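You operate a simulated robot arm through the tools that you are given. There is no shell and no other tool. Be economical: measure what you need, move in short steps, check, and stop when the job is done.

You are at the controls of a simulated two-armed robot. One attempt, no reset.

TASK
Put the small test card on the top of the steel table. Then put the cream roller on the shelf under the steel bench away on the middle shelf of the green rack. Then put the teal coupling on top of the medium filter box. Then press the shot button two times. Then pull the bottom drawer open. Do these in the order given. Set down upright: teal coupling.

The check looks at the end state, three seconds after you hand in, the way a careful person would. Anything else that was tipped, shoved, dropped, spilled or broken makes it a failure.

THE ROBOT
Two 7-joint arms with two-finger parallel grippers on one trunk, on a base that drives. Base frame: it is fixed to the floor where the robot stands at the start and does not move with it; the origin is under the middle of the robot, x ahead of it, y to its left, z up. Readings come in mm, rad, newtons and seconds.
The left shoulder is at the start at [50, 165, 1105], the right one opposite. Places, roughly: bottom drawer [-3100, -1600, 400]; cream roller (5x5x4 cm) [600, -100, 500]; medium filter box [-3500, -1500, 1000]; middle shelf of the green rack (21x43 cm) [780, 7300, 500]; shot button [-1300, -800, 900]; small test card [500, 0, 750]; teal coupling (6x5x8 cm) [-1000, -200, 800]; top of the steel table [-1300, 700, 800]. Payload 3.91 kg a hand.
The TCP of each hand is the grasp point between the finger pads, 30 mm short of the fingertips. In the tool frame z runs along the fingers and y along their closing line. Largest opening 110 mm; finger width 20, thickness 10; the body of the gripper, 48 by 112 mm, starts 55 mm behind the TCP.
Orientation is told as [roll, pitch, yaw] about the base's x, y, z axes, in that order, counted from this pose: with the fingers straight down and closing along the base's y, the tool's x points along the base's -x, its y along +y and its z along -z.

THE INTERFACE
- The arms move only by the tool servo_tool. It takes "left_steps", "right_steps" or both (then of equal length, played together; a hand with none holds still); each is a list of rows, each a list of 3 entries, a list of its own where there are three numbers: the shift along the tool's x, y, z in m, then the turn, a rotation vector about the tool's x, y, z in rad, then the gripper command, from -1 (fully open) to 1 (shut), values between in proportion. In form: [[[dx, dy, dz], [rx, ry, rz], gripper], ...]. A call has 1 to 10 rows; each row shifts and turns the commanded pose from where the row before left it, along the tool's axes as they then stand. A row lasts 0.2 s, in which the tool goes at most 50 mm and 0.15 rad; a call with a longer step from one row to the next is refused whole, and so is a gripper value outside its range. Where a pose cannot be reached the arm comes as near as it can. A force on the tool above 40 N (or 10 N above the force at the start of the call, whichever is more), or a blocked arm, ends the call early, and 0.2 s more pass. Each finger travels about 45 mm/s and halts on what it meets, pressing with about 23 N; the grip force reading is that of the motor and also rises with nothing between the fingers. The clock runs only during rows and for 0.2 s after the last one: add rows that do not move to give the fingers time. It gives the time, the measured TCP pose, the force on the tool (base axes), the opening and the grip force at its end, in the units of the frame above (readings bear some noise), with the torque about the TCP (base axes, N m) and any sound that the robot's microphone picked up, and new pictures: "pictures" is both (left out), scene, wrist or none (wrist: the cameras of the hands that moved).
- Cameras (640 x 400 px; columns grow to the right, rows downward): "scene" is now at [60.1, -71.9, 1282.3]; the picture's right is [-0.95, -0.32, 0.00], its down [-0.19, 0.58, -0.79] and it looks along [0.25, -0.75, -0.61] (base axes); focal length 214 px, centre (320, 200). "left" rides on the left gripper at [73, -17, -103] in its tool frame; the picture's right is [0.23, 0.97, 0.00], its down [-0.76, 0.18, -0.62] and it looks along [-0.61, 0.14, 0.78] (tool axes); focal length 222 px, centre (320, 200). "right" rides on the right gripper at [72, 17, -103] in its tool frame; the picture's right is [-0.23, 0.97, 0.00], its down [-0.76, -0.18, -0.62] and it looks along [-0.61, -0.14, 0.78] (tool axes); focal length 222 px, centre (320, 200). There is no depth. A picture from a camera that has moved, and an enlarged one, comes with that camera's place and axes in the base frame and with its lens. The place of the scene camera against the robot may be out by one fixed shift of up to 18 mm in any direction.
- move_column(by): slides the trunk up (or, below 0, down) by that many mm; the arms and the scene camera ride with it, the base frame stays. It gives what a move gives, with no picture.
- base_move(legs): drives the robot by 1 to 6 legs, each [ahead, left, turn to the left] in mm, mm and rad, along the robot's own axes; the way and the turn of a leg run together, so that a leg with both is an arc; at most 1500 mm and 3.142 rad a leg. The arms and the cameras ride along, it lands a little off, and it stops where it bumps. It gives what a move gives, and a new picture of the scene camera.
- head_to(pan, tilt): turns the head with the scene camera to pan (to the left, within 1.396 rad either way) and tilt (down, from -0.506 to 1.204), counted from straight ahead of the robot. It gives what a move gives, and a new picture of the scene camera.
- close_up(camera, box): a new picture of the part [left, top, right, bottom] of that camera's present view, enlarged. No time passes.
- sign_off(): hands the job in; it is judged then, once.

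Work in short steps. Places have to be worked out from the pictures, the camera data and where the tool is seen: move nearer, look again, correct. Check each grasp and each placing, and mend what went wrong. You have 165 turns and 260 pictures in all, those below and enlarged ones among them. Open the grippers and draw the arms clear of the work before you hand the job in, unless the task says otherwise; then end with one line.

The tools are called by a JSON object that holds its "name" and its "arguments". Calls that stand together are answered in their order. servo_tool: Moves the arms, as the interface text tells. Its arguments: {"type":"object","properties":{"left_steps":{"type":"array","items":{"type":"array"}},"right_steps":{"type":"array","items":{"type":"array"}},"pictures":{"type":"string","enum":["both","scene","wrist","none"]}},"required":[]} The other tools are called the same way: move_column (by) slides the trunk up or down; base_move (legs) drives the base; head_to (pan, tilt) turns the head that bears the scene camera; close_up (camera, box) takes an enlarged picture of a part of a camera's view; sign_off () hands the job in.

At the start:

```text
time_s: 0.0
left_tool_pos: [346.8, -63.2, 1169.7]
left_tcp_rot: [0.001, 0.001, 0.002]
left_force: [-0.2, 1.2, 0.0]
left_wrist_torque: [0.03, -0.01, 0.03]
left_grip_width: 110.0
left_gripper_force: 0.1
right_tool_pos: [326.9, -353.5, 1115.7]
right_tcp_rot: [0.0, -0.001, 0.001]
right_force: [0.5, -0.1, 0.0]
right_wrist_torque: [-0.01, 0.04, -0.03]
right_grip_width: 110.2
right_gripper_force: 0.1
trunk travel left (down, up): [-325.0, 178.0]
robot x, y, heading: [0.8, -1.7, -0.001]
head pan, tilt: [-1.25, 0.656]
```

scene: 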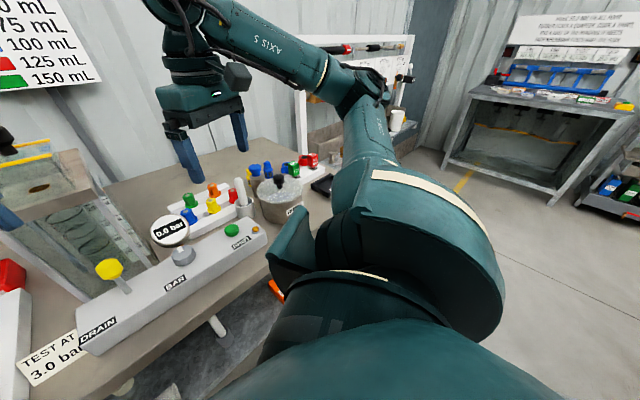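
right: 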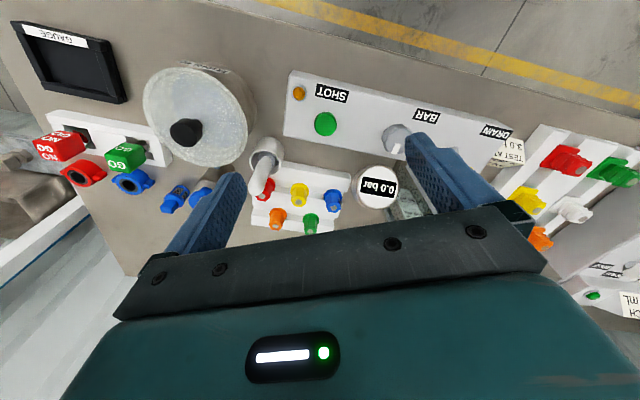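
left: 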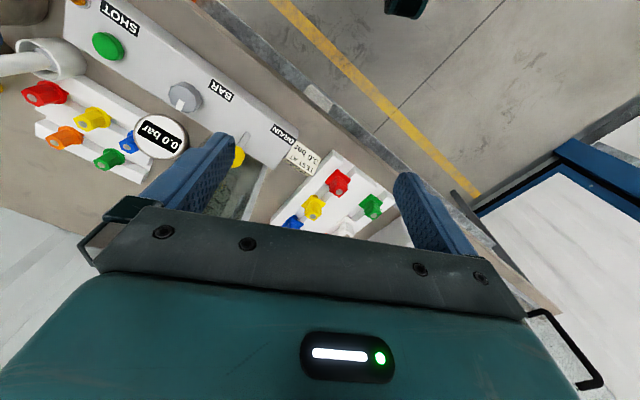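

I start by looking round; the head looks right at the bench, so I pan it to the front and sides.

{"name": "head_to", "arguments": {"pan": 0, "tilt": 0.6}}

{"name": "head_to", "arguments": {"pan": 1.2, "tilt": 0.4}}

{"name": "head_to", "arguments": {"pan": -0.6, "tilt": 0.6}}

```text
time_s: 1.4
left_tool_pos: [345.9, -62.8, 1169.9]
left_tcp_rot: [0.001, 0.0, 0.001]
left_force: [0.5, 0.8, 0.0]
left_wrist_torque: [-0.04, 0.02, 0.0]
left_grip_width: 109.7
left_gripper_force: 0.2
right_tool_pos: [326.4, -351.8, 1116.6]
right_tcp_rot: [0.0, -0.001, 0.0]
right_force: [-0.2, -0.2, 0.1]
right_wrist_torque: [-0.03, -0.02, -0.01]
right_grip_width: 109.9
right_gripper_force: 0.0
trunk travel left (down, up): [-325.0, 178.0]
robot x, y, heading: [-0.4, -0.6, -0.004]
head pan, tilt: [0.0, 0.6]
camera scene: at [121.2, 10.1, 1287.3], right [0.0, -1.0, 0.0], down [-0.56, 0.0, -0.83], along [0.83, 0.0, -0.56], focal length 214 px, centre (320, 200)
```

scene: 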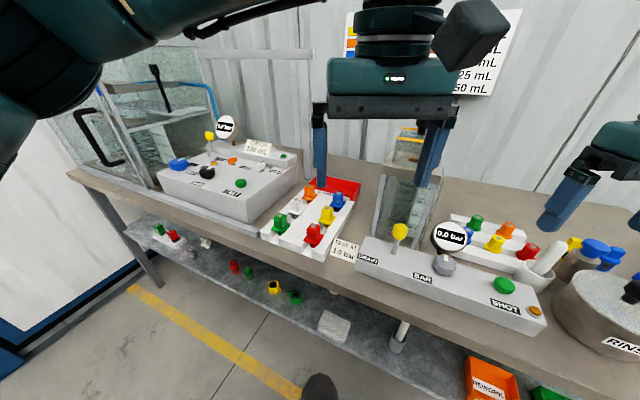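

```text
time_s: 2.8
left_tool_pos: [347.6, -62.3, 1169.5]
left_tcp_rot: [0.0, 0.002, 0.0]
left_force: [1.5, 0.5, -0.3]
left_wrist_torque: [0.01, -0.02, -0.03]
left_grip_width: 110.3
left_gripper_force: 0.0
right_tool_pos: [326.0, -352.9, 1115.1]
right_tcp_rot: [0.0, 0.002, 0.001]
right_force: [-0.7, 0.7, 0.2]
right_wrist_torque: [-0.02, -0.01, -0.02]
right_grip_width: 110.4
right_gripper_force: 0.1
trunk travel left (down, up): [-325.0, 178.0]
robot x, y, heading: [-0.9, 3.2, -0.002]
head pan, tilt: [1.201, 0.4]
camera scene: at [66.4, 96.5, 1305.5], right [0.93, -0.36, 0.0], down [-0.14, -0.36, -0.92], along [0.33, 0.86, -0.39], focal length 214 px, centre (320, 200)
```

scene: 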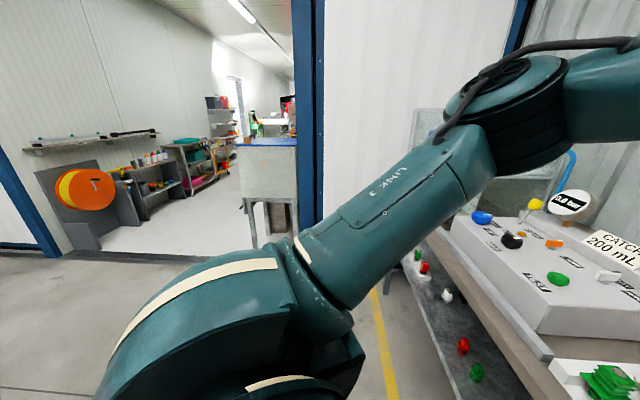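

```text
time_s: 4.6
left_tool_pos: [346.8, -62.3, 1170.2]
left_tcp_rot: [-0.001, -0.003, 0.0]
left_force: [-0.1, 0.2, -0.5]
left_wrist_torque: [0.02, 0.02, -0.02]
left_grip_width: 110.2
left_gripper_force: 0.2
right_tool_pos: [326.3, -352.8, 1115.4]
right_tcp_rot: [0.0, 0.0, 0.001]
right_force: [-0.1, 0.1, -0.4]
right_wrist_torque: [0.01, 0.01, 0.02]
right_grip_width: 110.1
right_gripper_force: 0.1
trunk travel left (down, up): [-325.0, 178.0]
robot x, y, heading: [0.6, 2.7, -0.002]
head pan, tilt: [-0.6, 0.6]
camera scene: at [105.8, -39.7, 1287.3], right [-0.56, -0.83, 0.0], down [-0.47, 0.32, -0.83], along [0.68, -0.47, -0.56], focal length 214 px, centre (320, 200)
```

scene: 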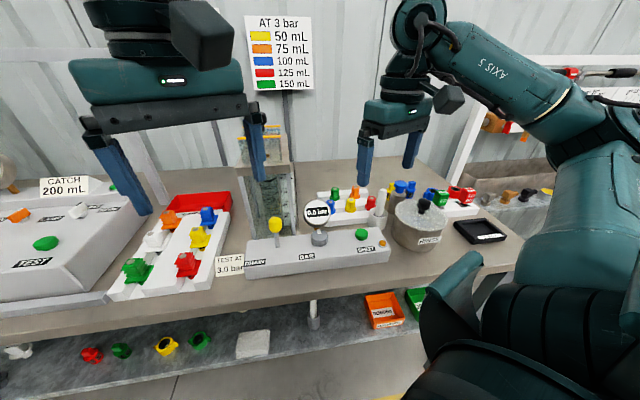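

The card reading "TEST AT 3.0 bar" is at about (515,-55,860) by triangulation. I take a closer look at it and at the shelf.

{"name": "close_up", "arguments": {"camera": "left", "box": [200, 80, 420, 240]}}

{"name": "close_up", "arguments": {"camera": "scene", "box": [180, 200, 340, 300]}}

{"name": "close_up", "arguments": {"camera": "scene", "box": [120, 290, 440, 390]}}

```text
2.50 times, centred on (310, 160) of left
camera zoom: at [273.9, -78.6, 1272.8], right [-0.23, 0.97, 0.0], down [0.76, 0.18, 0.62], along [0.61, 0.14, -0.78], focal length 555 px, centre (345, 300)
```

zoom: 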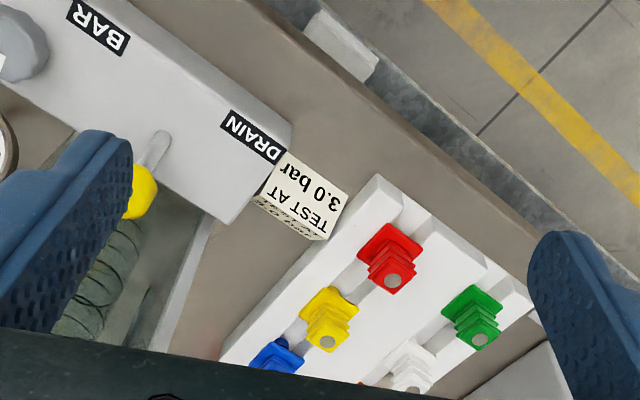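

```text
4.00 times, centred on (260, 250) of scene
camera zoom: at [105.8, -39.7, 1287.3], right [-0.56, -0.83, 0.0], down [-0.47, 0.32, -0.83], along [0.68, -0.47, -0.56], focal length 858 px, centre (560, 0)
```

zoom: 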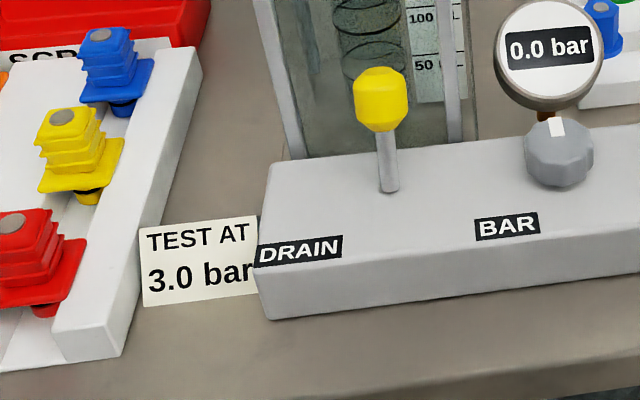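

```text
2.00 times, centred on (280, 340) of scene
camera zoom: at [105.8, -39.7, 1287.3], right [-0.56, -0.83, 0.0], down [-0.47, 0.32, -0.83], along [0.68, -0.47, -0.56], focal length 429 px, centre (400, -80)
```

zoom: 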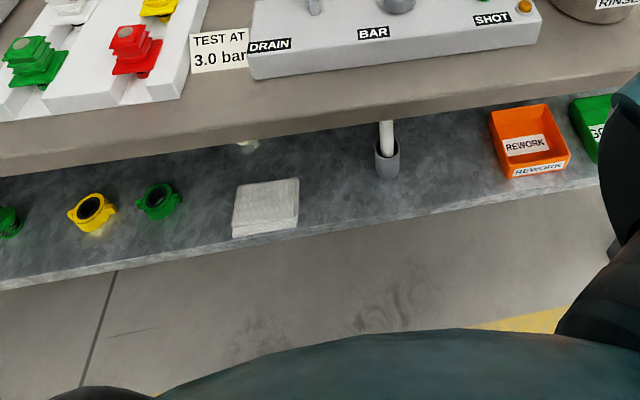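

The card stands upright beside the panel's DRAIN end, facing me. I lower the left hand somewhat for a better look.

{"name": "servo_tool", "arguments": {"left_steps": [[[-0.015, 0.005, 0.045], [0, 0, 0], -1], [[-0.015, 0.01, 0.045], [0, 0, 0], -1], [[-0.015, 0.01, 0.045], [0, 0, 0], -1], [[0, 0, 0], [0, 0, 0], -1]]}}

```text
time_s: 5.6
left_tool_pos: [389.8, -35.7, 1034.3]
left_tcp_rot: [-0.001, -0.001, -0.001]
left_force: [-0.5, 0.3, -0.5]
left_wrist_torque: [0.01, 0.05, 0.02]
left_grip_width: 110.1
left_gripper_force: 0.0
right_tool_pos: [324.9, -352.8, 1115.4]
right_tcp_rot: [-0.001, -0.002, 0.0]
right_force: [-0.3, 0.0, -0.9]
right_wrist_torque: [-0.03, -0.01, -0.01]
right_grip_width: 109.8
right_gripper_force: 0.1
trunk travel left (down, up): [-325.0, 178.0]
robot x, y, heading: [-0.0, 2.0, 0.0]
head pan, tilt: [-0.6, 0.6]
camera scene: at [105.6, -39.8, 1287.3], right [-0.56, -0.83, 0.0], down [-0.47, 0.32, -0.83], along [0.68, -0.47, -0.56], focal length 214 px, centre (320, 200)
camera left: at [317.6, -51.8, 1136.8], right [-0.23, 0.97, 0.0], down [0.76, 0.18, 0.62], along [0.61, 0.14, -0.78], focal length 222 px, centre (320, 200)
```

scene: 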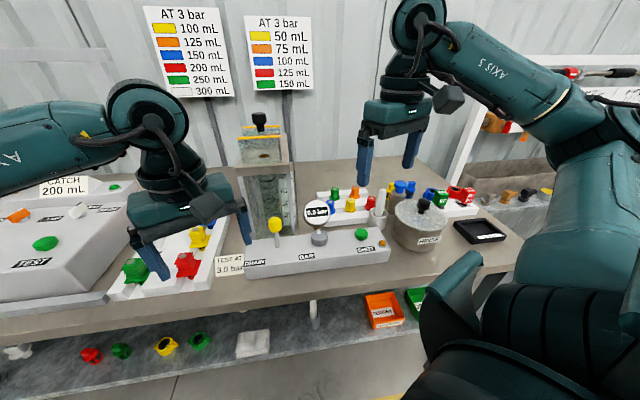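
left: 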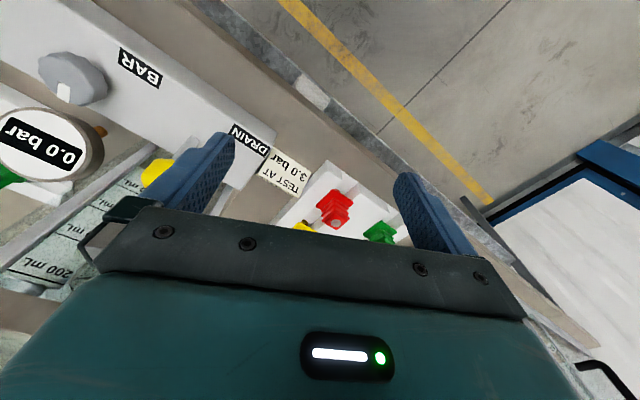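

I turn the left hand about its axis by 90° so the fingers close along x (card thickness), with the camera to the left side.

{"name": "servo_tool", "arguments": {"left_steps": [[[0, 0, 0], [0, 0, 0.15], -1], [[0, 0, 0], [0, 0, 0.15], -1], [[0, 0, 0], [0, 0, 0.15], -1], [[0, 0, 0], [0, 0, 0.15], -1], [[0, 0, 0], [0, 0, 0.15], -1], [[0, 0, 0], [0, 0, 0.15], -1], [[0, 0, 0], [0, 0, 0.15], -1], [[0, 0, 0], [0, 0, 0.15], -1], [[0, 0, 0], [0, 0, 0.15], -1], [[0, 0, 0], [0, 0, 0.15], -1]], "pictures": "none"}}

{"name": "servo_tool", "arguments": {"left_steps": [[[0.02, 0.025, 0], [0, 0, 0.07], -1], [[0.02, 0.025, 0.0], [0, 0, 0], -1], [[0, 0, 0], [0, 0, 0], -1]]}}

```text
time_s: 7.8
left_tool_pos: [391.1, -37.9, 1036.2]
left_tcp_rot: [-0.001, -0.001, -1.402]
left_force: [0.3, 0.3, 0.3]
left_wrist_torque: [0.0, 0.0, -0.04]
left_grip_width: 109.9
left_gripper_force: 0.2
left hand out of reach, approached as far as the arm can: row 10
right_tool_pos: [327.4, -353.8, 1115.4]
right_tcp_rot: [0.001, 0.001, 0.0]
right_force: [0.2, -0.1, -0.2]
right_wrist_torque: [-0.02, -0.01, -0.04]
right_grip_width: 109.9
right_gripper_force: 0.0
trunk travel left (down, up): [-325.0, 178.0]
robot x, y, heading: [-1.7, -3.9, 0.002]
head pan, tilt: [-0.6, 0.6]
```

```text
time_s: 8.6
left_tool_pos: [371.7, 4.4, 1011.7]
left_tcp_rot: [-0.007, -0.006, -1.449]
left_force: [0.0, -0.5, -0.1]
left_wrist_torque: [-0.01, 0.0, -0.03]
left_grip_width: 109.8
left_gripper_force: 0.2
left hand out of reach, approached as far as the arm can: row 1, 2
right_tool_pos: [327.0, -352.3, 1116.0]
right_tcp_rot: [-0.002, 0.001, 0.0]
right_force: [-0.3, 1.2, 0.1]
right_wrist_torque: [-0.01, 0.03, -0.02]
right_grip_width: 110.1
right_gripper_force: 0.1
trunk travel left (down, up): [-325.0, 178.0]
robot x, y, heading: [0.3, -0.3, 0.001]
head pan, tilt: [-0.6, 0.6]
camera scene: at [105.8, -39.2, 1287.3], right [-0.56, -0.83, 0.0], down [-0.47, 0.32, -0.83], along [0.68, -0.47, -0.56], focal length 214 px, centre (320, 200)
camera left: at [346.9, 75.6, 1113.6], right [0.94, 0.34, -0.01], down [0.27, -0.73, 0.63], along [0.21, -0.59, -0.78], focal length 222 px, centre (320, 200)
```

scene: 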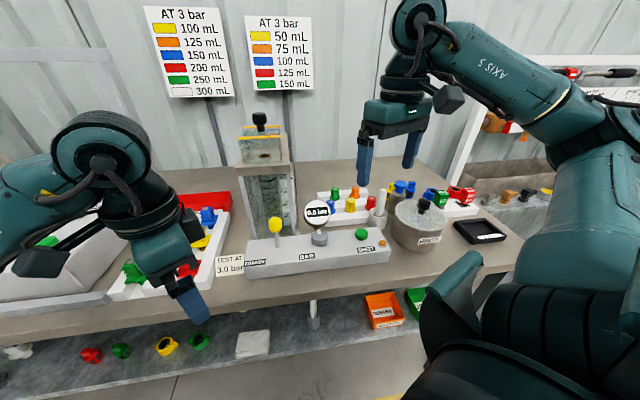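
left: 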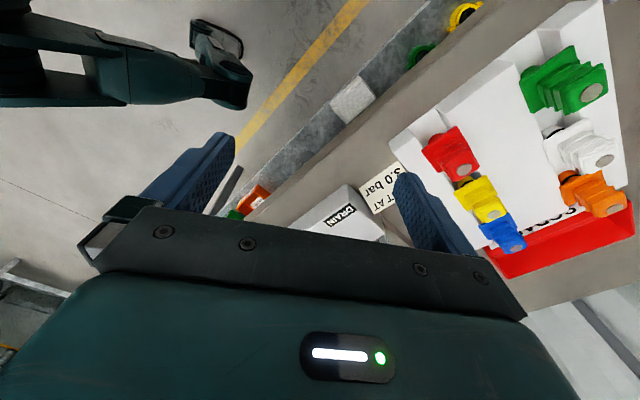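

Triangulation puts the card at about (490,-63,860), and the bench edge is yawed about -22°. So I turn the hand the other way, to yaw about +1.19.

{"name": "servo_tool", "arguments": {"left_steps": [[[0, 0, -0.01], [0, 0, -0.15], -1], [[0, 0, -0.01], [0, 0, -0.15], -1], [[0, 0, -0.01], [0, 0, -0.15], -1], [[0, 0, 0], [0, 0, -0.15], -1], [[0, 0, 0], [0, 0, -0.15], -1], [[0, 0, 0], [0, 0, -0.15], -1], [[0, 0, 0], [0, 0, -0.15], -1], [[0, 0, 0], [0, 0, -0.15], -1], [[0, 0, 0], [0, 0, -0.15], -1], [[0, 0, 0], [0, 0, -0.15], -1]], "pictures": "none"}}

{"name": "servo_tool", "arguments": {"left_steps": [[[0, 0, 0], [0, 0, -0.15], -1], [[0, 0, 0], [0, 0, -0.15], -1], [[0, 0, 0], [0, 0, -0.15], -1], [[0, 0, 0], [0, 0, -0.15], -1], [[0, 0, 0], [0, 0, -0.15], -1], [[0, 0, 0], [0, 0, -0.15], -1], [[0, 0, 0], [0, 0, -0.15], -1], [[0, 0, 0], [0, 0, -0.09], -1], [[0, 0, 0], [0, 0, 0], -1]]}}

```text
time_s: 10.8
left_tool_pos: [372.4, 3.3, 1041.0]
left_tcp_rot: [0.0, 0.0, 0.035]
left_force: [-0.4, -0.4, -0.4]
left_wrist_torque: [0.0, 0.01, -0.03]
left_grip_width: 110.4
left_gripper_force: 0.1
right_tool_pos: [325.9, -352.4, 1116.4]
right_tcp_rot: [0.0, -0.001, 0.0]
right_force: [-0.7, 0.4, 1.0]
right_wrist_torque: [-0.01, -0.04, -0.01]
right_grip_width: 109.9
right_gripper_force: 0.1
trunk travel left (down, up): [-325.0, 178.0]
robot x, y, heading: [-0.9, 4.0, 0.003]
head pan, tilt: [-0.6, 0.6]
```

```text
time_s: 12.8
left_tool_pos: [372.9, 4.1, 1039.9]
left_tcp_rot: [0.0, 0.0, 1.171]
left_force: [0.1, -0.6, -0.1]
left_wrist_torque: [0.02, 0.0, -0.03]
left_grip_width: 109.8
left_gripper_force: 0.0
right_tool_pos: [326.5, -352.2, 1116.2]
right_tcp_rot: [0.0, 0.001, -0.001]
right_force: [-0.5, -0.3, -1.1]
right_wrist_torque: [0.02, 0.02, -0.04]
right_grip_width: 110.1
right_gripper_force: 0.1
trunk travel left (down, up): [-325.0, 178.0]
robot x, y, heading: [-0.2, -0.9, 0.001]
head pan, tilt: [-0.6, 0.6]
camera scene: at [105.7, -39.7, 1287.3], right [-0.56, -0.83, 0.0], down [-0.47, 0.32, -0.83], along [0.68, -0.47, -0.56], focal length 214 px, centre (320, 200)
camera left: at [359.8, -68.5, 1143.3], right [-0.99, 0.17, 0.0], down [0.13, 0.77, 0.62], along [0.1, 0.61, -0.78], focal length 222 px, centre (320, 200)
```

scene: 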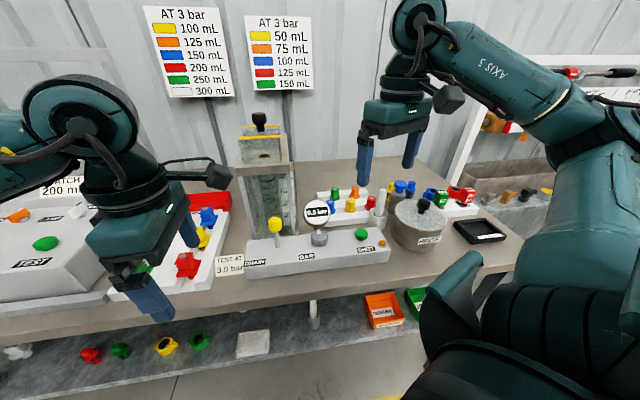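
left: 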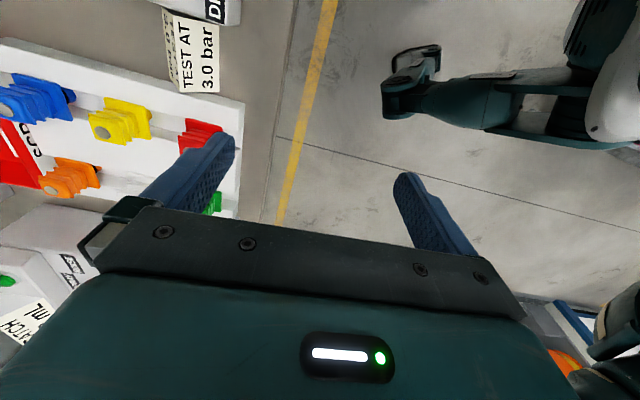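

The card shows nicely, front and top edge; a close-up to measure its corners.

{"name": "close_up", "arguments": {"camera": "left", "box": [120, 0, 280, 100]}}

```text
4.00 times, centred on (200, 50) of left
camera zoom: at [359.8, -68.5, 1143.3], right [-0.99, 0.17, 0.0], down [0.13, 0.77, 0.62], along [0.1, 0.61, -0.78], focal length 888 px, centre (800, 800)
```

zoom: 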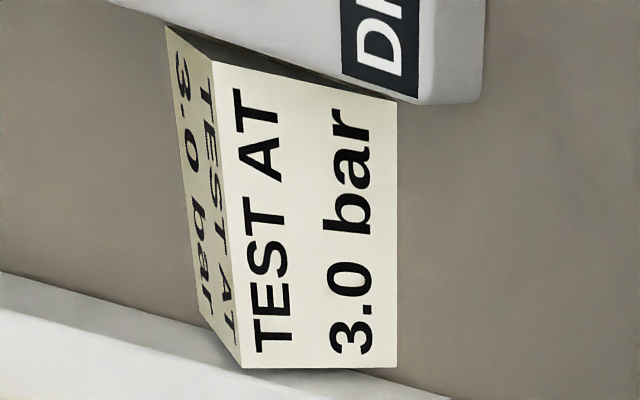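

It is a tent card: base about 74 x 60 mm, low ridge about 30 mm, centred about (508,-67) on a bench at z≈840. I move the hand above it, aligned with it.

{"name": "servo_tool", "arguments": {"left_steps": [[[0.0, -0.038, 0], [0, 0, 0.047], -1], [[0.002, -0.038, 0.01], [0, 0, 0], -1], [[0.002, -0.038, 0.015], [0, 0, 0], -1], [[0.002, -0.038, 0.015], [0, 0, 0], -1], [[0, 0, 0], [0, 0, 0], -1]]}}

```text
time_s: 14.0
left_tool_pos: [505.0, -66.5, 997.5]
left_tcp_rot: [-0.001, -0.001, 1.124]
left_force: [0.0, 0.2, -0.1]
left_wrist_torque: [-0.01, -0.03, 0.0]
left_grip_width: 109.7
left_gripper_force: 0.0
right_tool_pos: [326.5, -352.9, 1116.0]
right_tcp_rot: [0.0, 0.001, 0.001]
right_force: [-1.2, -0.8, 0.3]
right_wrist_torque: [0.02, 0.0, 0.03]
right_grip_width: 109.9
right_gripper_force: 0.1
trunk travel left (down, up): [-325.0, 178.0]
robot x, y, heading: [-0.4, 0.1, -0.005]
head pan, tilt: [-0.6, 0.6]
camera scene: at [105.7, -39.5, 1287.3], right [-0.56, -0.83, 0.0], down [-0.47, 0.32, -0.83], along [0.68, -0.47, -0.56], focal length 214 px, centre (320, 200)
camera left: at [489.1, -138.8, 1101.0], right [-0.98, 0.22, 0.0], down [0.17, 0.76, 0.62], along [0.14, 0.61, -0.78], focal length 222 px, centre (320, 200)
```

scene: 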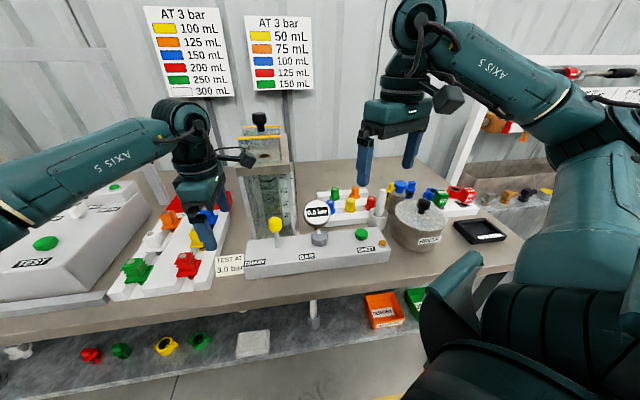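
left: 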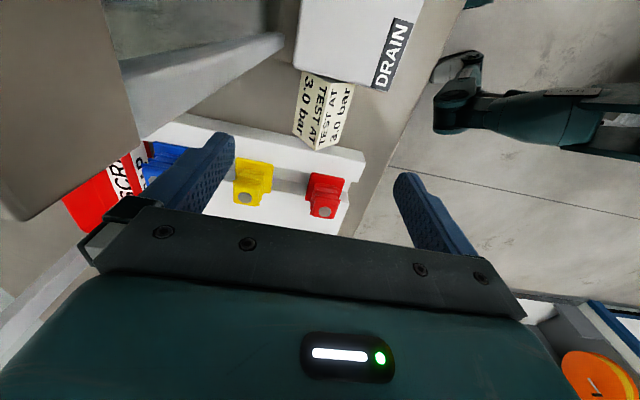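

The card lies almost exactly under the TCP axis (about 5 mm toward tool +x). I descend to z≈895 and check.

{"name": "servo_tool", "arguments": {"left_steps": [[[0.002, 0, 0.035], [0, 0, 0], -1], [[0.002, 0, 0.035], [0, 0, 0], -1], [[0.0, 0, 0.03], [0, 0, 0], -1], [[0, 0, 0], [0, 0, 0], -1]]}}

```text
time_s: 15.0
left_tool_pos: [504.6, -70.9, 898.8]
left_tcp_rot: [0.001, -0.002, 1.124]
left_force: [-0.2, 0.4, 0.0]
left_wrist_torque: [0.0, 0.01, 0.0]
left_grip_width: 110.2
left_gripper_force: 0.1
right_tool_pos: [326.8, -352.3, 1115.8]
right_tcp_rot: [0.0, 0.0, -0.001]
right_force: [-0.5, 1.4, 0.8]
right_wrist_torque: [-0.02, -0.02, 0.01]
right_grip_width: 110.3
right_gripper_force: 0.1
trunk travel left (down, up): [-325.0, 178.0]
robot x, y, heading: [0.9, -2.0, 0.004]
head pan, tilt: [-0.6, 0.6]
camera scene: at [105.7, -39.7, 1287.3], right [-0.56, -0.83, 0.0], down [-0.47, 0.32, -0.83], along [0.68, -0.47, -0.56], focal length 214 px, centre (320, 200)
camera left: at [487.8, -141.3, 1001.2], right [-0.98, 0.22, 0.0], down [0.17, 0.76, 0.62], along [0.13, 0.61, -0.78], focal length 222 px, centre (320, 200)
```

scene: 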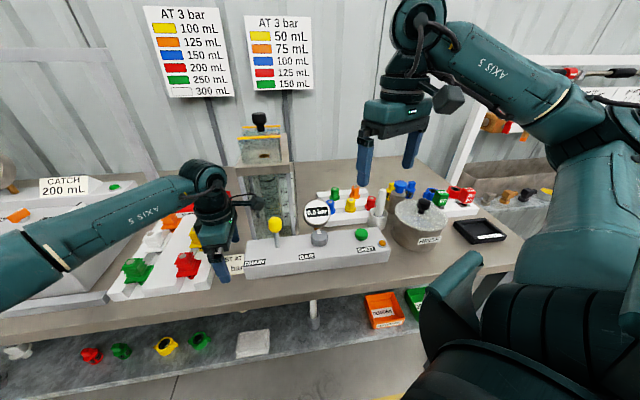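
left: 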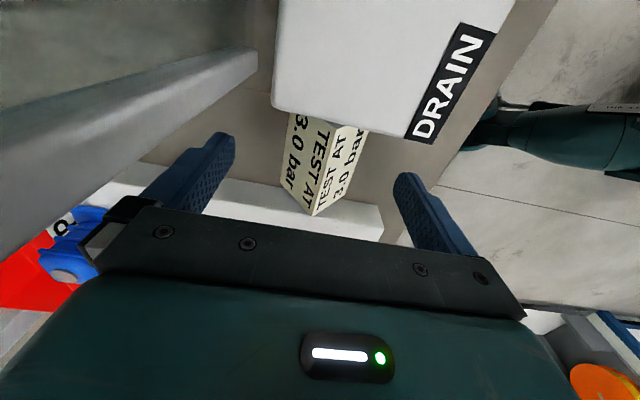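

Centred well. I lower about 20 mm more so the tips come near the bench, watching the force.

{"name": "servo_tool", "arguments": {"left_steps": [[[0, -0.002, 0.01], [0, 0, 0], -1], [[0.0, 0, 0.01], [0, 0, 0], -1], [[0, 0, 0], [0, 0, 0], -1]], "pictures": "wrist"}}

```text
time_s: 15.8
left_tool_pos: [506.0, -69.7, 879.8]
left_tcp_rot: [-0.001, 0.0, 1.123]
left_force: [0.8, 1.7, 8.9]
left_wrist_torque: [0.25, 0.47, -0.08]
left_grip_width: 109.9
left_gripper_force: 0.0
right_tool_pos: [326.3, -352.4, 1115.8]
right_tcp_rot: [-0.001, 0.0, 0.002]
right_force: [-0.8, 0.1, -0.5]
right_wrist_torque: [-0.01, 0.03, 0.01]
right_grip_width: 110.0
right_gripper_force: 0.0
trunk travel left (down, up): [-325.0, 178.0]
robot x, y, heading: [-1.6, 1.2, -0.001]
head pan, tilt: [-0.6, 0.6]
camera left: at [489.7, -141.7, 983.0], right [-0.98, 0.22, 0.0], down [0.17, 0.76, 0.62], along [0.14, 0.61, -0.78], focal length 222 px, centre (320, 200)
```

left: 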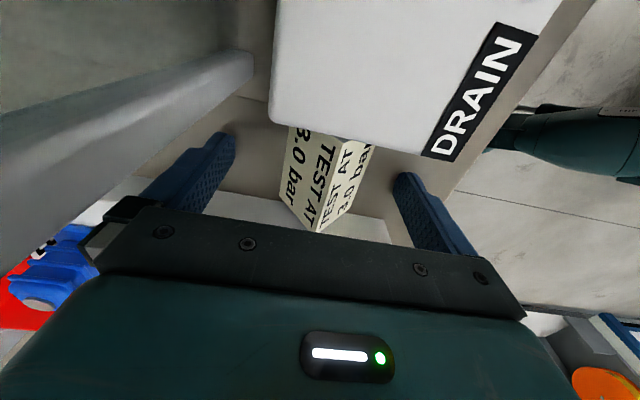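

Rear fingertip touches the bench (z≈850). I back off 3 mm and close.

{"name": "servo_tool", "arguments": {"left_steps": [[[0, 0, -0.003], [0, 0, 0], -1], [[0, 0, 0], [0, 0, 0], 0], [[0, 0, 0], [0, 0, 0], 0.5], [[0, 0, 0], [0, 0, 0], 0.5], [[0, 0, 0], [0, 0, 0], 1], [[0, 0, 0], [0, 0, 0], 1], [[0, 0, 0], [0, 0, 0], 1]], "pictures": "wrist"}}

```text
time_s: 17.4
left_tool_pos: [506.9, -70.1, 885.5]
left_tcp_rot: [-0.003, 0.001, 1.124]
left_force: [1.5, -0.6, 15.8]
left_wrist_torque: [-0.01, -0.02, -0.01]
left_grip_width: 48.0
left_gripper_force: 23.1
right_tool_pos: [325.1, -352.1, 1117.0]
right_tcp_rot: [0.0, -0.002, 0.0]
right_force: [-0.6, -0.9, -0.2]
right_wrist_torque: [0.01, 0.0, -0.02]
right_grip_width: 110.1
right_gripper_force: 0.1
trunk travel left (down, up): [-325.0, 178.0]
robot x, y, heading: [0.6, 0.5, -0.001]
head pan, tilt: [-0.6, 0.6]
camera left: at [489.4, -142.4, 987.3], right [-0.98, 0.22, 0.0], down [0.17, 0.76, 0.62], along [0.14, 0.61, -0.78], focal length 222 px, centre (320, 200)
```

left: 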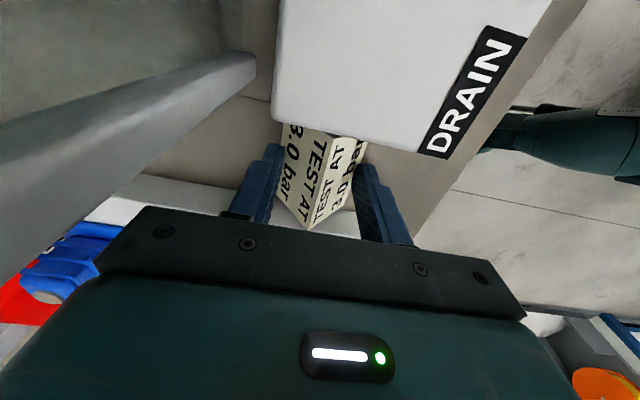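

It holds at 48 mm on the sloped faces, with the hand wedged up slightly. I test with a gentle 12 mm lift.

{"name": "servo_tool", "arguments": {"left_steps": [[[0, 0, -0.004], [0, 0, 0], 1], [[0, 0, -0.004], [0, 0, 0], 1], [[0, 0, -0.004], [0, 0, 0], 1], [[0, 0, 0], [0, 0, 0], 1]], "pictures": "wrist"}}

```text
time_s: 18.4
left_tool_pos: [506.5, -70.8, 896.5]
left_tcp_rot: [0.002, 0.0, 1.124]
left_force: [-1.1, 1.3, 9.9]
left_wrist_torque: [0.0, 0.03, 0.0]
left_grip_width: 30.2
left_gripper_force: 22.9
right_tool_pos: [326.6, -352.6, 1115.8]
right_tcp_rot: [0.0, -0.002, 0.0]
right_force: [-0.4, 0.3, 0.6]
right_wrist_torque: [0.0, 0.0, -0.01]
right_grip_width: 110.0
right_gripper_force: 0.0
trunk travel left (down, up): [-325.0, 178.0]
robot x, y, heading: [3.8, -0.7, -0.003]
head pan, tilt: [-0.6, 0.6]
camera left: at [490.4, -142.3, 998.4], right [-0.98, 0.22, 0.0], down [0.17, 0.76, 0.62], along [0.13, 0.61, -0.78], focal length 222 px, centre (320, 200)
```

left: 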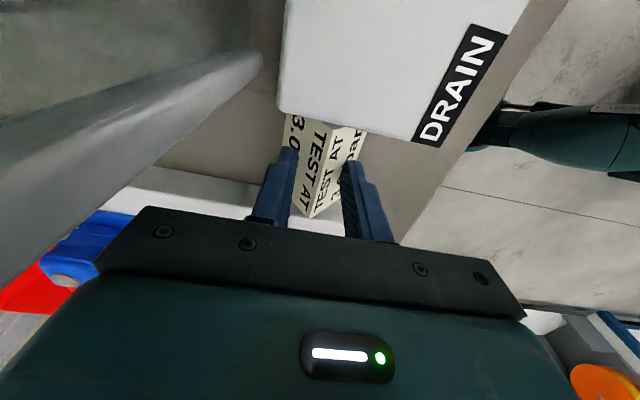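

It slips up the ~39° faces, so I need the flat ends instead. Those are pinned between panel and rack, so I cage the card loosely and slide it toward me out of the gap.

{"name": "servo_tool", "arguments": {"left_steps": [[[0, 0, 0], [0, 0, 0], -0.3], [[0, 0, 0], [0, 0, 0], -0.3], [[0, 0, 0.007], [0, 0, 0], -0.3], [[0, 0, 0.006], [0, 0, 0], -0.3], [[0, 0, 0], [0, 0, 0], 0.0], [[0, 0, 0], [0, 0, 0], 0.0], [[0, 0.01, 0], [0, 0, 0], 0.0], [[0, 0.01, 0], [0, 0, 0], 0.0], [[0, 0.01, 0], [0, 0, 0], 0.0], [[0, 0, 0], [0, 0, 0], 0.0]]}}

```text
time_s: 20.6
left_tool_pos: [480.1, -57.7, 880.9]
left_tcp_rot: [-0.002, -0.002, 1.123]
left_force: [1.4, -1.2, 3.4]
left_wrist_torque: [-0.06, -0.13, -0.01]
left_grip_width: 55.7
left_gripper_force: 1.1
right_tool_pos: [326.3, -353.9, 1116.3]
right_tcp_rot: [-0.001, 0.0, 0.0]
right_force: [-0.3, -0.1, 0.6]
right_wrist_torque: [-0.01, -0.06, 0.02]
right_grip_width: 110.2
right_gripper_force: 0.1
trunk travel left (down, up): [-325.0, 178.0]
robot x, y, heading: [-0.4, -0.4, -0.001]
head pan, tilt: [-0.6, 0.6]
camera scene: at [105.6, -39.8, 1287.3], right [-0.56, -0.83, 0.0], down [-0.47, 0.32, -0.83], along [0.68, -0.47, -0.56], focal length 214 px, centre (320, 200)
camera left: at [463.5, -129.5, 984.3], right [-0.98, 0.22, 0.0], down [0.17, 0.76, 0.62], along [0.14, 0.61, -0.78], focal length 222 px, centre (320, 200)
```

scene: 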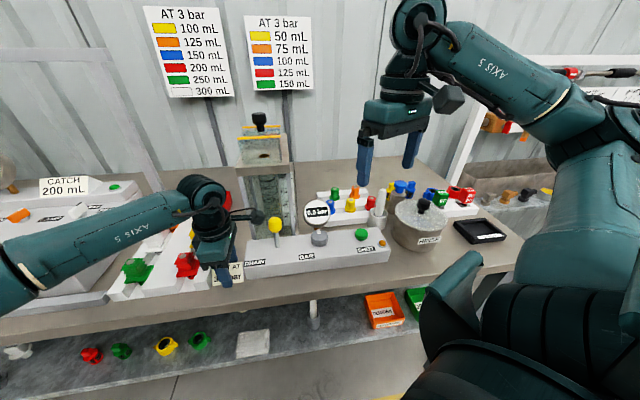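
left: 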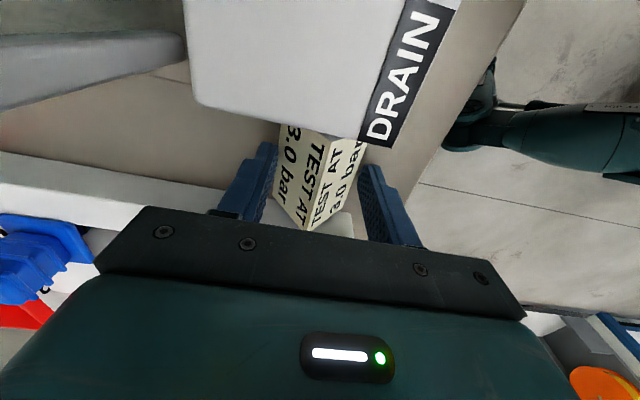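

The card follows. Bench edge is about 74 mm ahead of its centre; I slide 28 mm more and look.

{"name": "servo_tool", "arguments": {"left_steps": [[[0, 0.01, 0], [0, 0, 0], 0.0], [[0, 0.01, 0], [0, 0, 0], 0.0], [[0, 0.008, 0], [0, 0, 0], 0.0], [[0, 0, 0], [0, 0, 0], 0.0]]}}

{"name": "close_up", "arguments": {"camera": "scene", "box": [160, 210, 320, 310]}}

```text
time_s: 21.6
left_tool_pos: [454.1, -44.9, 882.4]
left_tcp_rot: [0.001, -0.001, 1.124]
left_force: [1.0, -0.4, 0.6]
left_wrist_torque: [-0.02, -0.01, 0.02]
left_grip_width: 55.2
left_gripper_force: 0.6
right_tool_pos: [326.3, -352.4, 1116.2]
right_tcp_rot: [-0.001, 0.002, 0.0]
right_force: [0.5, -0.6, 0.1]
right_wrist_torque: [0.01, -0.02, 0.0]
right_grip_width: 110.0
right_gripper_force: 0.1
trunk travel left (down, up): [-325.0, 178.0]
robot x, y, heading: [-0.6, -2.6, -0.0]
head pan, tilt: [-0.6, 0.6]
camera scene: at [105.7, -39.8, 1287.3], right [-0.56, -0.83, 0.0], down [-0.47, 0.32, -0.83], along [0.68, -0.47, -0.56], focal length 214 px, centre (320, 200)
camera left: at [438.3, -116.5, 985.1], right [-0.98, 0.22, 0.0], down [0.17, 0.76, 0.62], along [0.13, 0.61, -0.78], focal length 222 px, centre (320, 200)
```

scene: 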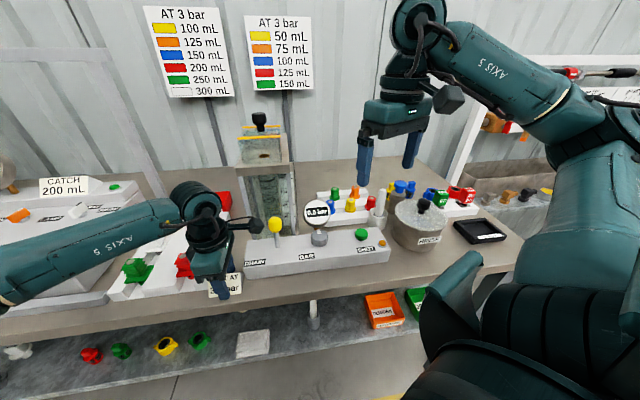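
left: 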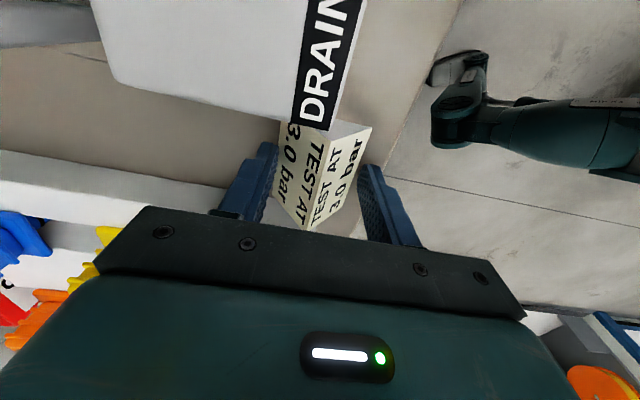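

```text
4.00 times, centred on (240, 260) of scene
camera zoom: at [105.7, -39.8, 1287.3], right [-0.56, -0.83, 0.0], down [-0.47, 0.32, -0.83], along [0.68, -0.47, -0.56], focal length 858 px, centre (640, -40)
```

zoom: 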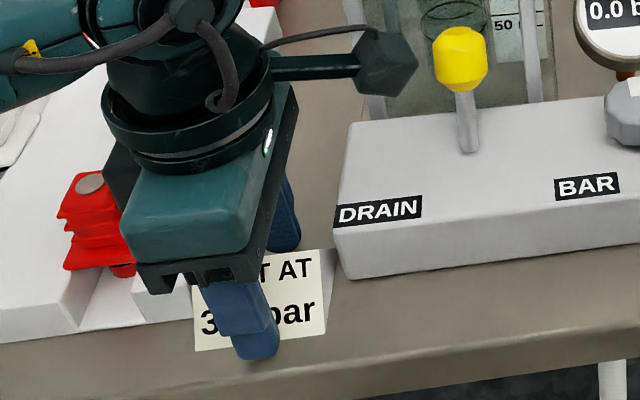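

Card is nearly clear; 12 mm more forward, then squeeze and drag it 22 mm to the right, away from the rack.

{"name": "servo_tool", "arguments": {"left_steps": [[[0, 0.006, 0], [0, 0, 0], 0.0], [[0, 0.006, 0], [0, 0, 0], 0.0], [[0, 0, 0], [0, 0, 0], 0.15], [[0, 0, 0], [0, 0, 0], 0.15], [[0.006, 0, 0], [0, 0, 0], 0.15], [[0.006, 0, 0], [0, 0, 0], 0.15], [[0.006, 0, 0], [0, 0, 0], 0.15], [[0.006, 0, 0], [0, 0, 0], 0.15], [[0, 0, 0], [0, 0, 0], 0.0]], "pictures": "wrist"}}

{"name": "close_up", "arguments": {"camera": "scene", "box": [160, 210, 320, 310]}}

```text
time_s: 23.6
left_tool_pos: [433.0, -63.2, 880.1]
left_tcp_rot: [0.002, 0.004, 1.12]
left_force: [0.1, -0.9, 2.3]
left_wrist_torque: [-0.04, -0.06, -0.01]
left_grip_width: 55.2
left_gripper_force: 0.8
right_tool_pos: [326.0, -353.7, 1114.7]
right_tcp_rot: [0.001, -0.001, -0.001]
right_force: [-0.2, 0.3, -0.1]
right_wrist_torque: [0.0, 0.02, -0.01]
right_grip_width: 109.8
right_gripper_force: 0.1
trunk travel left (down, up): [-325.0, 178.0]
robot x, y, heading: [1.0, -1.0, -0.001]
head pan, tilt: [-0.6, 0.6]
camera left: at [416.2, -134.6, 983.4], right [-0.98, 0.22, 0.0], down [0.17, 0.76, 0.62], along [0.13, 0.61, -0.78], focal length 222 px, centre (320, 200)
```

left: 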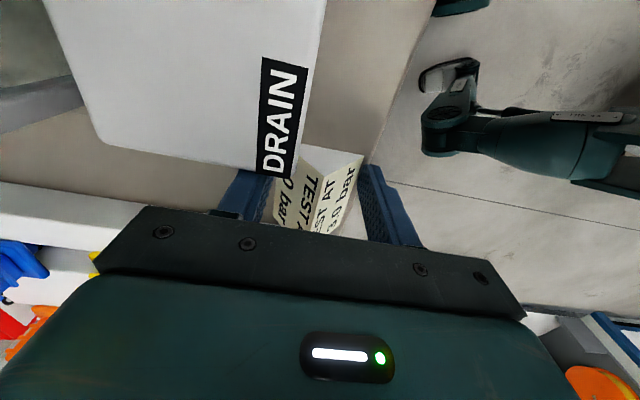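

```text
4.00 times, centred on (240, 260) of scene
camera zoom: at [105.6, -40.2, 1287.0], right [-0.57, -0.82, 0.0], down [-0.47, 0.32, -0.83], along [0.68, -0.47, -0.56], focal length 858 px, centre (640, -40)
```

zoom: 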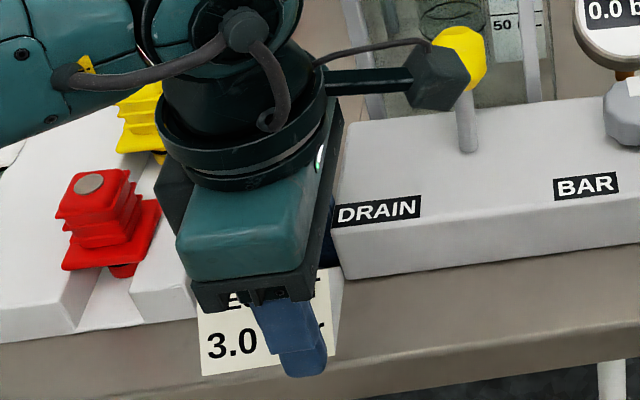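

The card's ends are now clear of both rack and panel, though it slipped in the fingers. I open, lift, and turn the hand 90° to grip the flat ends.

{"name": "servo_tool", "arguments": {"left_steps": [[[0, 0, 0], [0, 0, 0], -0.4], [[0, 0, 0], [0, 0, 0], -0.4], [[0, 0, -0.03], [0, 0, 0], -0.6], [[0, 0, -0.04], [0, 0, 0], -1], [[0, 0, -0.04], [0, 0, 0.15], -1], [[0, 0, -0.02], [0, 0, 0.15], -1], [[0, 0, 0], [0, 0, 0.15], -1], [[0, 0, 0], [0, 0, 0.15], -1], [[0, 0, 0], [0, 0, 0.15], -1], [[0, 0, 0], [0, 0, 0.15], -1]], "pictures": "none"}}

{"name": "servo_tool", "arguments": {"left_steps": [[[0, 0, 0], [0, 0, 0.15], -1], [[0, 0, 0], [0, 0, 0.15], -1], [[0, 0, 0], [0, 0, 0.15], -1], [[0, 0, 0], [0, 0, 0.15], -1], [[0, 0, 0], [0, 0, 0.07], -1], [[0, 0, 0], [0, 0, 0], -1]]}}

```text
time_s: 25.8
left_tool_pos: [434.1, -62.5, 1013.2]
left_tcp_rot: [0.0, -0.002, 0.222]
left_force: [0.0, 0.3, -1.0]
left_wrist_torque: [0.0, -0.06, 0.0]
left_grip_width: 110.3
left_gripper_force: 0.0
right_tool_pos: [326.6, -353.5, 1116.0]
right_tcp_rot: [-0.001, 0.0, 0.0]
right_force: [0.9, 0.7, -0.7]
right_wrist_torque: [-0.01, -0.03, 0.02]
right_grip_width: 110.0
right_gripper_force: 0.0
trunk travel left (down, up): [-325.0, 178.0]
robot x, y, heading: [0.8, -1.1, -0.003]
head pan, tilt: [-0.6, 0.6]
```

```text
time_s: 27.2
left_tool_pos: [433.2, -60.7, 1012.5]
left_tcp_rot: [0.0, -0.001, -0.446]
left_force: [-0.1, 0.2, 0.7]
left_wrist_torque: [0.01, -0.01, -0.01]
left_grip_width: 109.9
left_gripper_force: 0.0
right_tool_pos: [326.9, -352.1, 1116.5]
right_tcp_rot: [-0.001, 0.0, -0.001]
right_force: [-0.3, 0.9, -0.2]
right_wrist_torque: [-0.01, -0.03, -0.02]
right_grip_width: 110.2
right_gripper_force: 0.1
trunk travel left (down, up): [-325.0, 178.0]
robot x, y, heading: [-1.8, -0.0, -0.0]
head pan, tilt: [-0.6, 0.6]
camera scene: at [105.7, -39.7, 1287.3], right [-0.56, -0.83, 0.0], down [-0.47, 0.32, -0.83], along [0.68, -0.47, -0.56], focal length 214 px, centre (320, 200)
camera left: at [360.6, -44.5, 1115.2], right [0.22, 0.98, 0.0], down [0.76, -0.17, 0.62], along [0.61, -0.13, -0.78], focal length 222 px, centre (320, 200)
```

scene: 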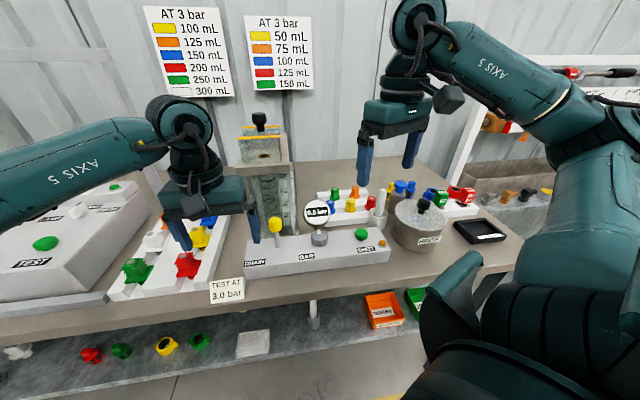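
left: 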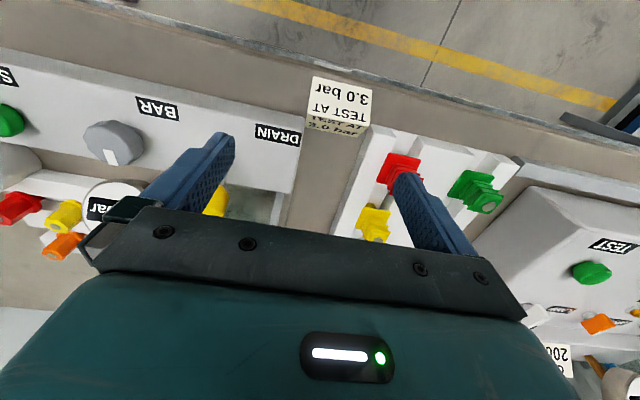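

Card is aligned with the hand and centred about 20 mm along tool +y. I shift there and go down partway.

{"name": "servo_tool", "arguments": {"left_steps": [[[0, 0.02, 0.03], [0, 0, 0.015], -1], [[0, 0, 0.04], [0, 0, 0], -1], [[0, 0, 0.02], [0, 0, 0], -1], [[0, 0, 0], [0, 0, 0], -1]], "pictures": "wrist"}}

{"name": "close_up", "arguments": {"camera": "scene", "box": [160, 210, 320, 310]}}

```text
time_s: 28.2
left_tool_pos: [443.5, -44.4, 922.6]
left_tcp_rot: [-0.001, -0.001, -0.461]
left_force: [0.7, -0.2, 0.0]
left_wrist_torque: [0.01, -0.02, -0.03]
left_grip_width: 110.3
left_gripper_force: 0.1
right_tool_pos: [327.0, -352.0, 1116.4]
right_tcp_rot: [-0.002, -0.001, -0.001]
right_force: [0.0, 0.4, 0.0]
right_wrist_torque: [0.0, -0.01, -0.01]
right_grip_width: 110.2
right_gripper_force: 0.0
trunk travel left (down, up): [-325.0, 178.0]
robot x, y, heading: [0.1, -4.9, -0.0]
head pan, tilt: [-0.6, 0.6]
camera left: at [369.8, -25.5, 1024.9], right [0.23, 0.97, 0.0], down [0.76, -0.18, 0.62], along [0.61, -0.14, -0.78], focal length 222 px, centre (320, 200)
```

left: 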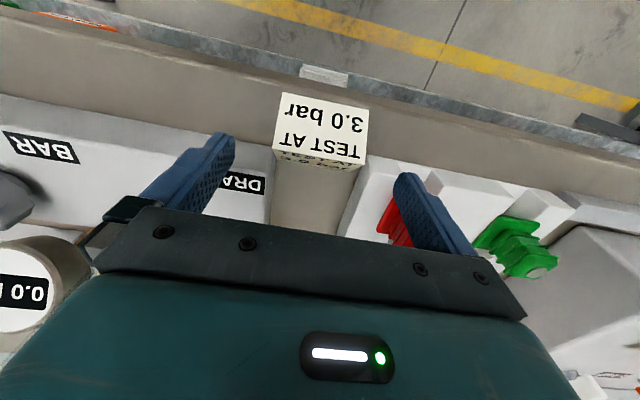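

```text
4.00 times, centred on (240, 260) of scene
camera zoom: at [105.7, -39.7, 1287.3], right [-0.56, -0.83, 0.0], down [-0.47, 0.32, -0.83], along [0.68, -0.47, -0.56], focal length 858 px, centre (640, -40)
```

zoom: 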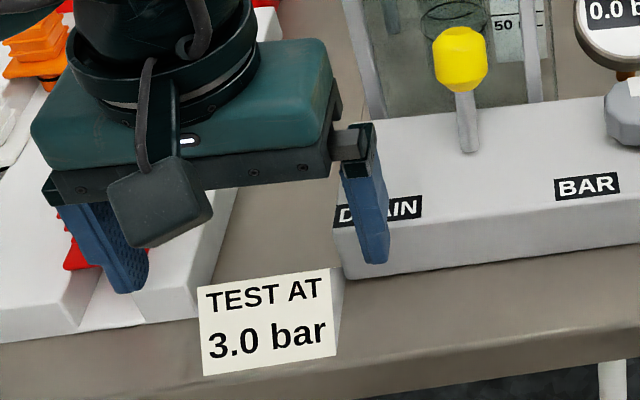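

Well centred. I bias 8 mm toward the robot to clear rack and panel, narrow the fingers to about 88 mm, and go down.

{"name": "servo_tool", "arguments": {"left_steps": [[[0.008, 0, 0], [0, 0, 0], -0.62], [[0, 0, 0], [0, 0, 0], -0.62], [[0, 0, 0.015], [0, 0, 0], -0.62], [[0, 0, 0.015], [0, 0, 0], -0.62], [[0, 0, 0.009], [0, 0, 0], -0.62], [[0, 0, 0], [0, 0, 0], -0.62]], "pictures": "wrist"}}

{"name": "close_up", "arguments": {"camera": "scene", "box": [160, 210, 320, 310]}}

```text
time_s: 29.6
left_tool_pos: [436.6, -40.6, 883.4]
left_tcp_rot: [0.0, -0.001, -0.462]
left_force: [0.2, -0.5, 0.3]
left_wrist_torque: [0.0, -0.03, 0.01]
left_grip_width: 89.3
left_gripper_force: 0.1
right_tool_pos: [326.6, -351.3, 1115.9]
right_tcp_rot: [0.002, 0.002, -0.001]
right_force: [-0.6, 0.5, 0.3]
right_wrist_torque: [0.0, 0.0, 0.01]
right_grip_width: 110.0
right_gripper_force: 0.0
trunk travel left (down, up): [-325.0, 178.0]
robot x, y, heading: [-0.9, 1.2, -0.002]
head pan, tilt: [-0.6, 0.6]
camera left: at [363.4, -22.0, 986.0], right [0.23, 0.97, 0.0], down [0.76, -0.18, 0.62], along [0.61, -0.14, -0.78], focal length 222 px, centre (320, 200)
```

left: 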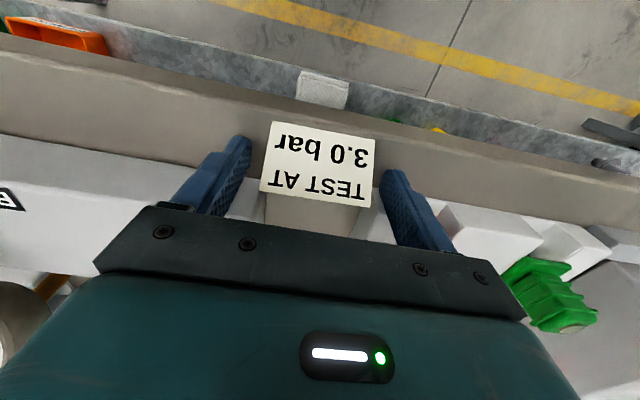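

```text
4.00 times, centred on (240, 260) of scene
camera zoom: at [105.7, -39.7, 1287.3], right [-0.56, -0.83, 0.0], down [-0.47, 0.32, -0.83], along [0.68, -0.47, -0.56], focal length 858 px, centre (640, -40)
```

zoom: 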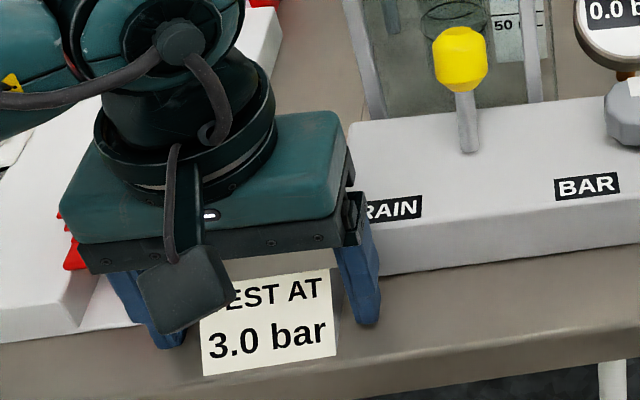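

Both fingers straddle the ends freely. I close on the card and lift slightly.

{"name": "servo_tool", "arguments": {"left_steps": [[[0, 0, 0], [0, 0, 0], 0], [[0, 0, 0], [0, 0, 0], 0.8], [[0, 0, 0], [0, 0, 0], 1], [[0, 0, 0], [0, 0, 0], 1], [[0, 0, -0.01], [0, 0, 0], 1], [[0, 0, -0.02], [0, 0, 0], 1], [[0, 0, -0.03], [0, 0, 0], 1], [[0, 0, 0], [0, 0, 0], 1]]}}

```text
time_s: 31.4
left_tool_pos: [434.3, -40.4, 943.2]
left_tcp_rot: [0.0, 0.0, -0.461]
left_force: [-1.1, 0.1, -0.2]
left_wrist_torque: [-0.02, 0.01, -0.05]
left_grip_width: 0.0
left_gripper_force: 23.5
right_tool_pos: [326.4, -353.8, 1114.6]
right_tcp_rot: [0.0, 0.0, 0.0]
right_force: [0.4, -0.3, 0.5]
right_wrist_torque: [-0.02, -0.01, 0.0]
right_grip_width: 110.1
right_gripper_force: 0.1
trunk travel left (down, up): [-325.0, 178.0]
robot x, y, heading: [-0.1, -2.4, 0.001]
head pan, tilt: [-0.6, 0.6]
camera scene: at [105.8, -39.7, 1287.3], right [-0.56, -0.83, 0.0], down [-0.47, 0.32, -0.83], along [0.68, -0.47, -0.56], focal length 214 px, centre (320, 200)
camera left: at [361.5, -21.8, 1046.7], right [0.23, 0.97, 0.0], down [0.76, -0.18, 0.62], along [0.61, -0.14, -0.78], focal length 222 px, centre (320, 200)
```

scene: 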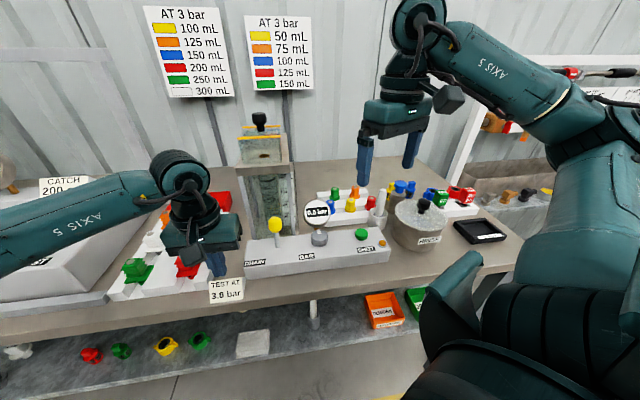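
left: 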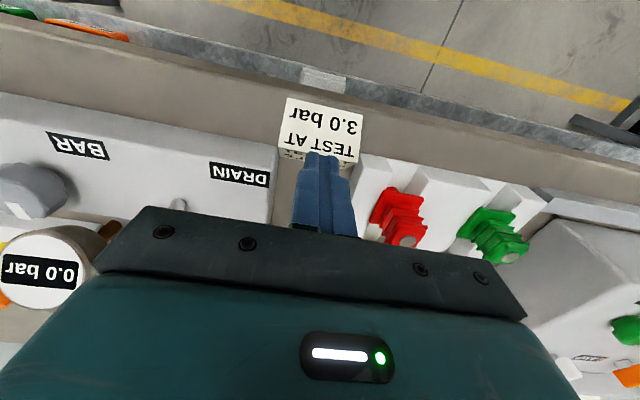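

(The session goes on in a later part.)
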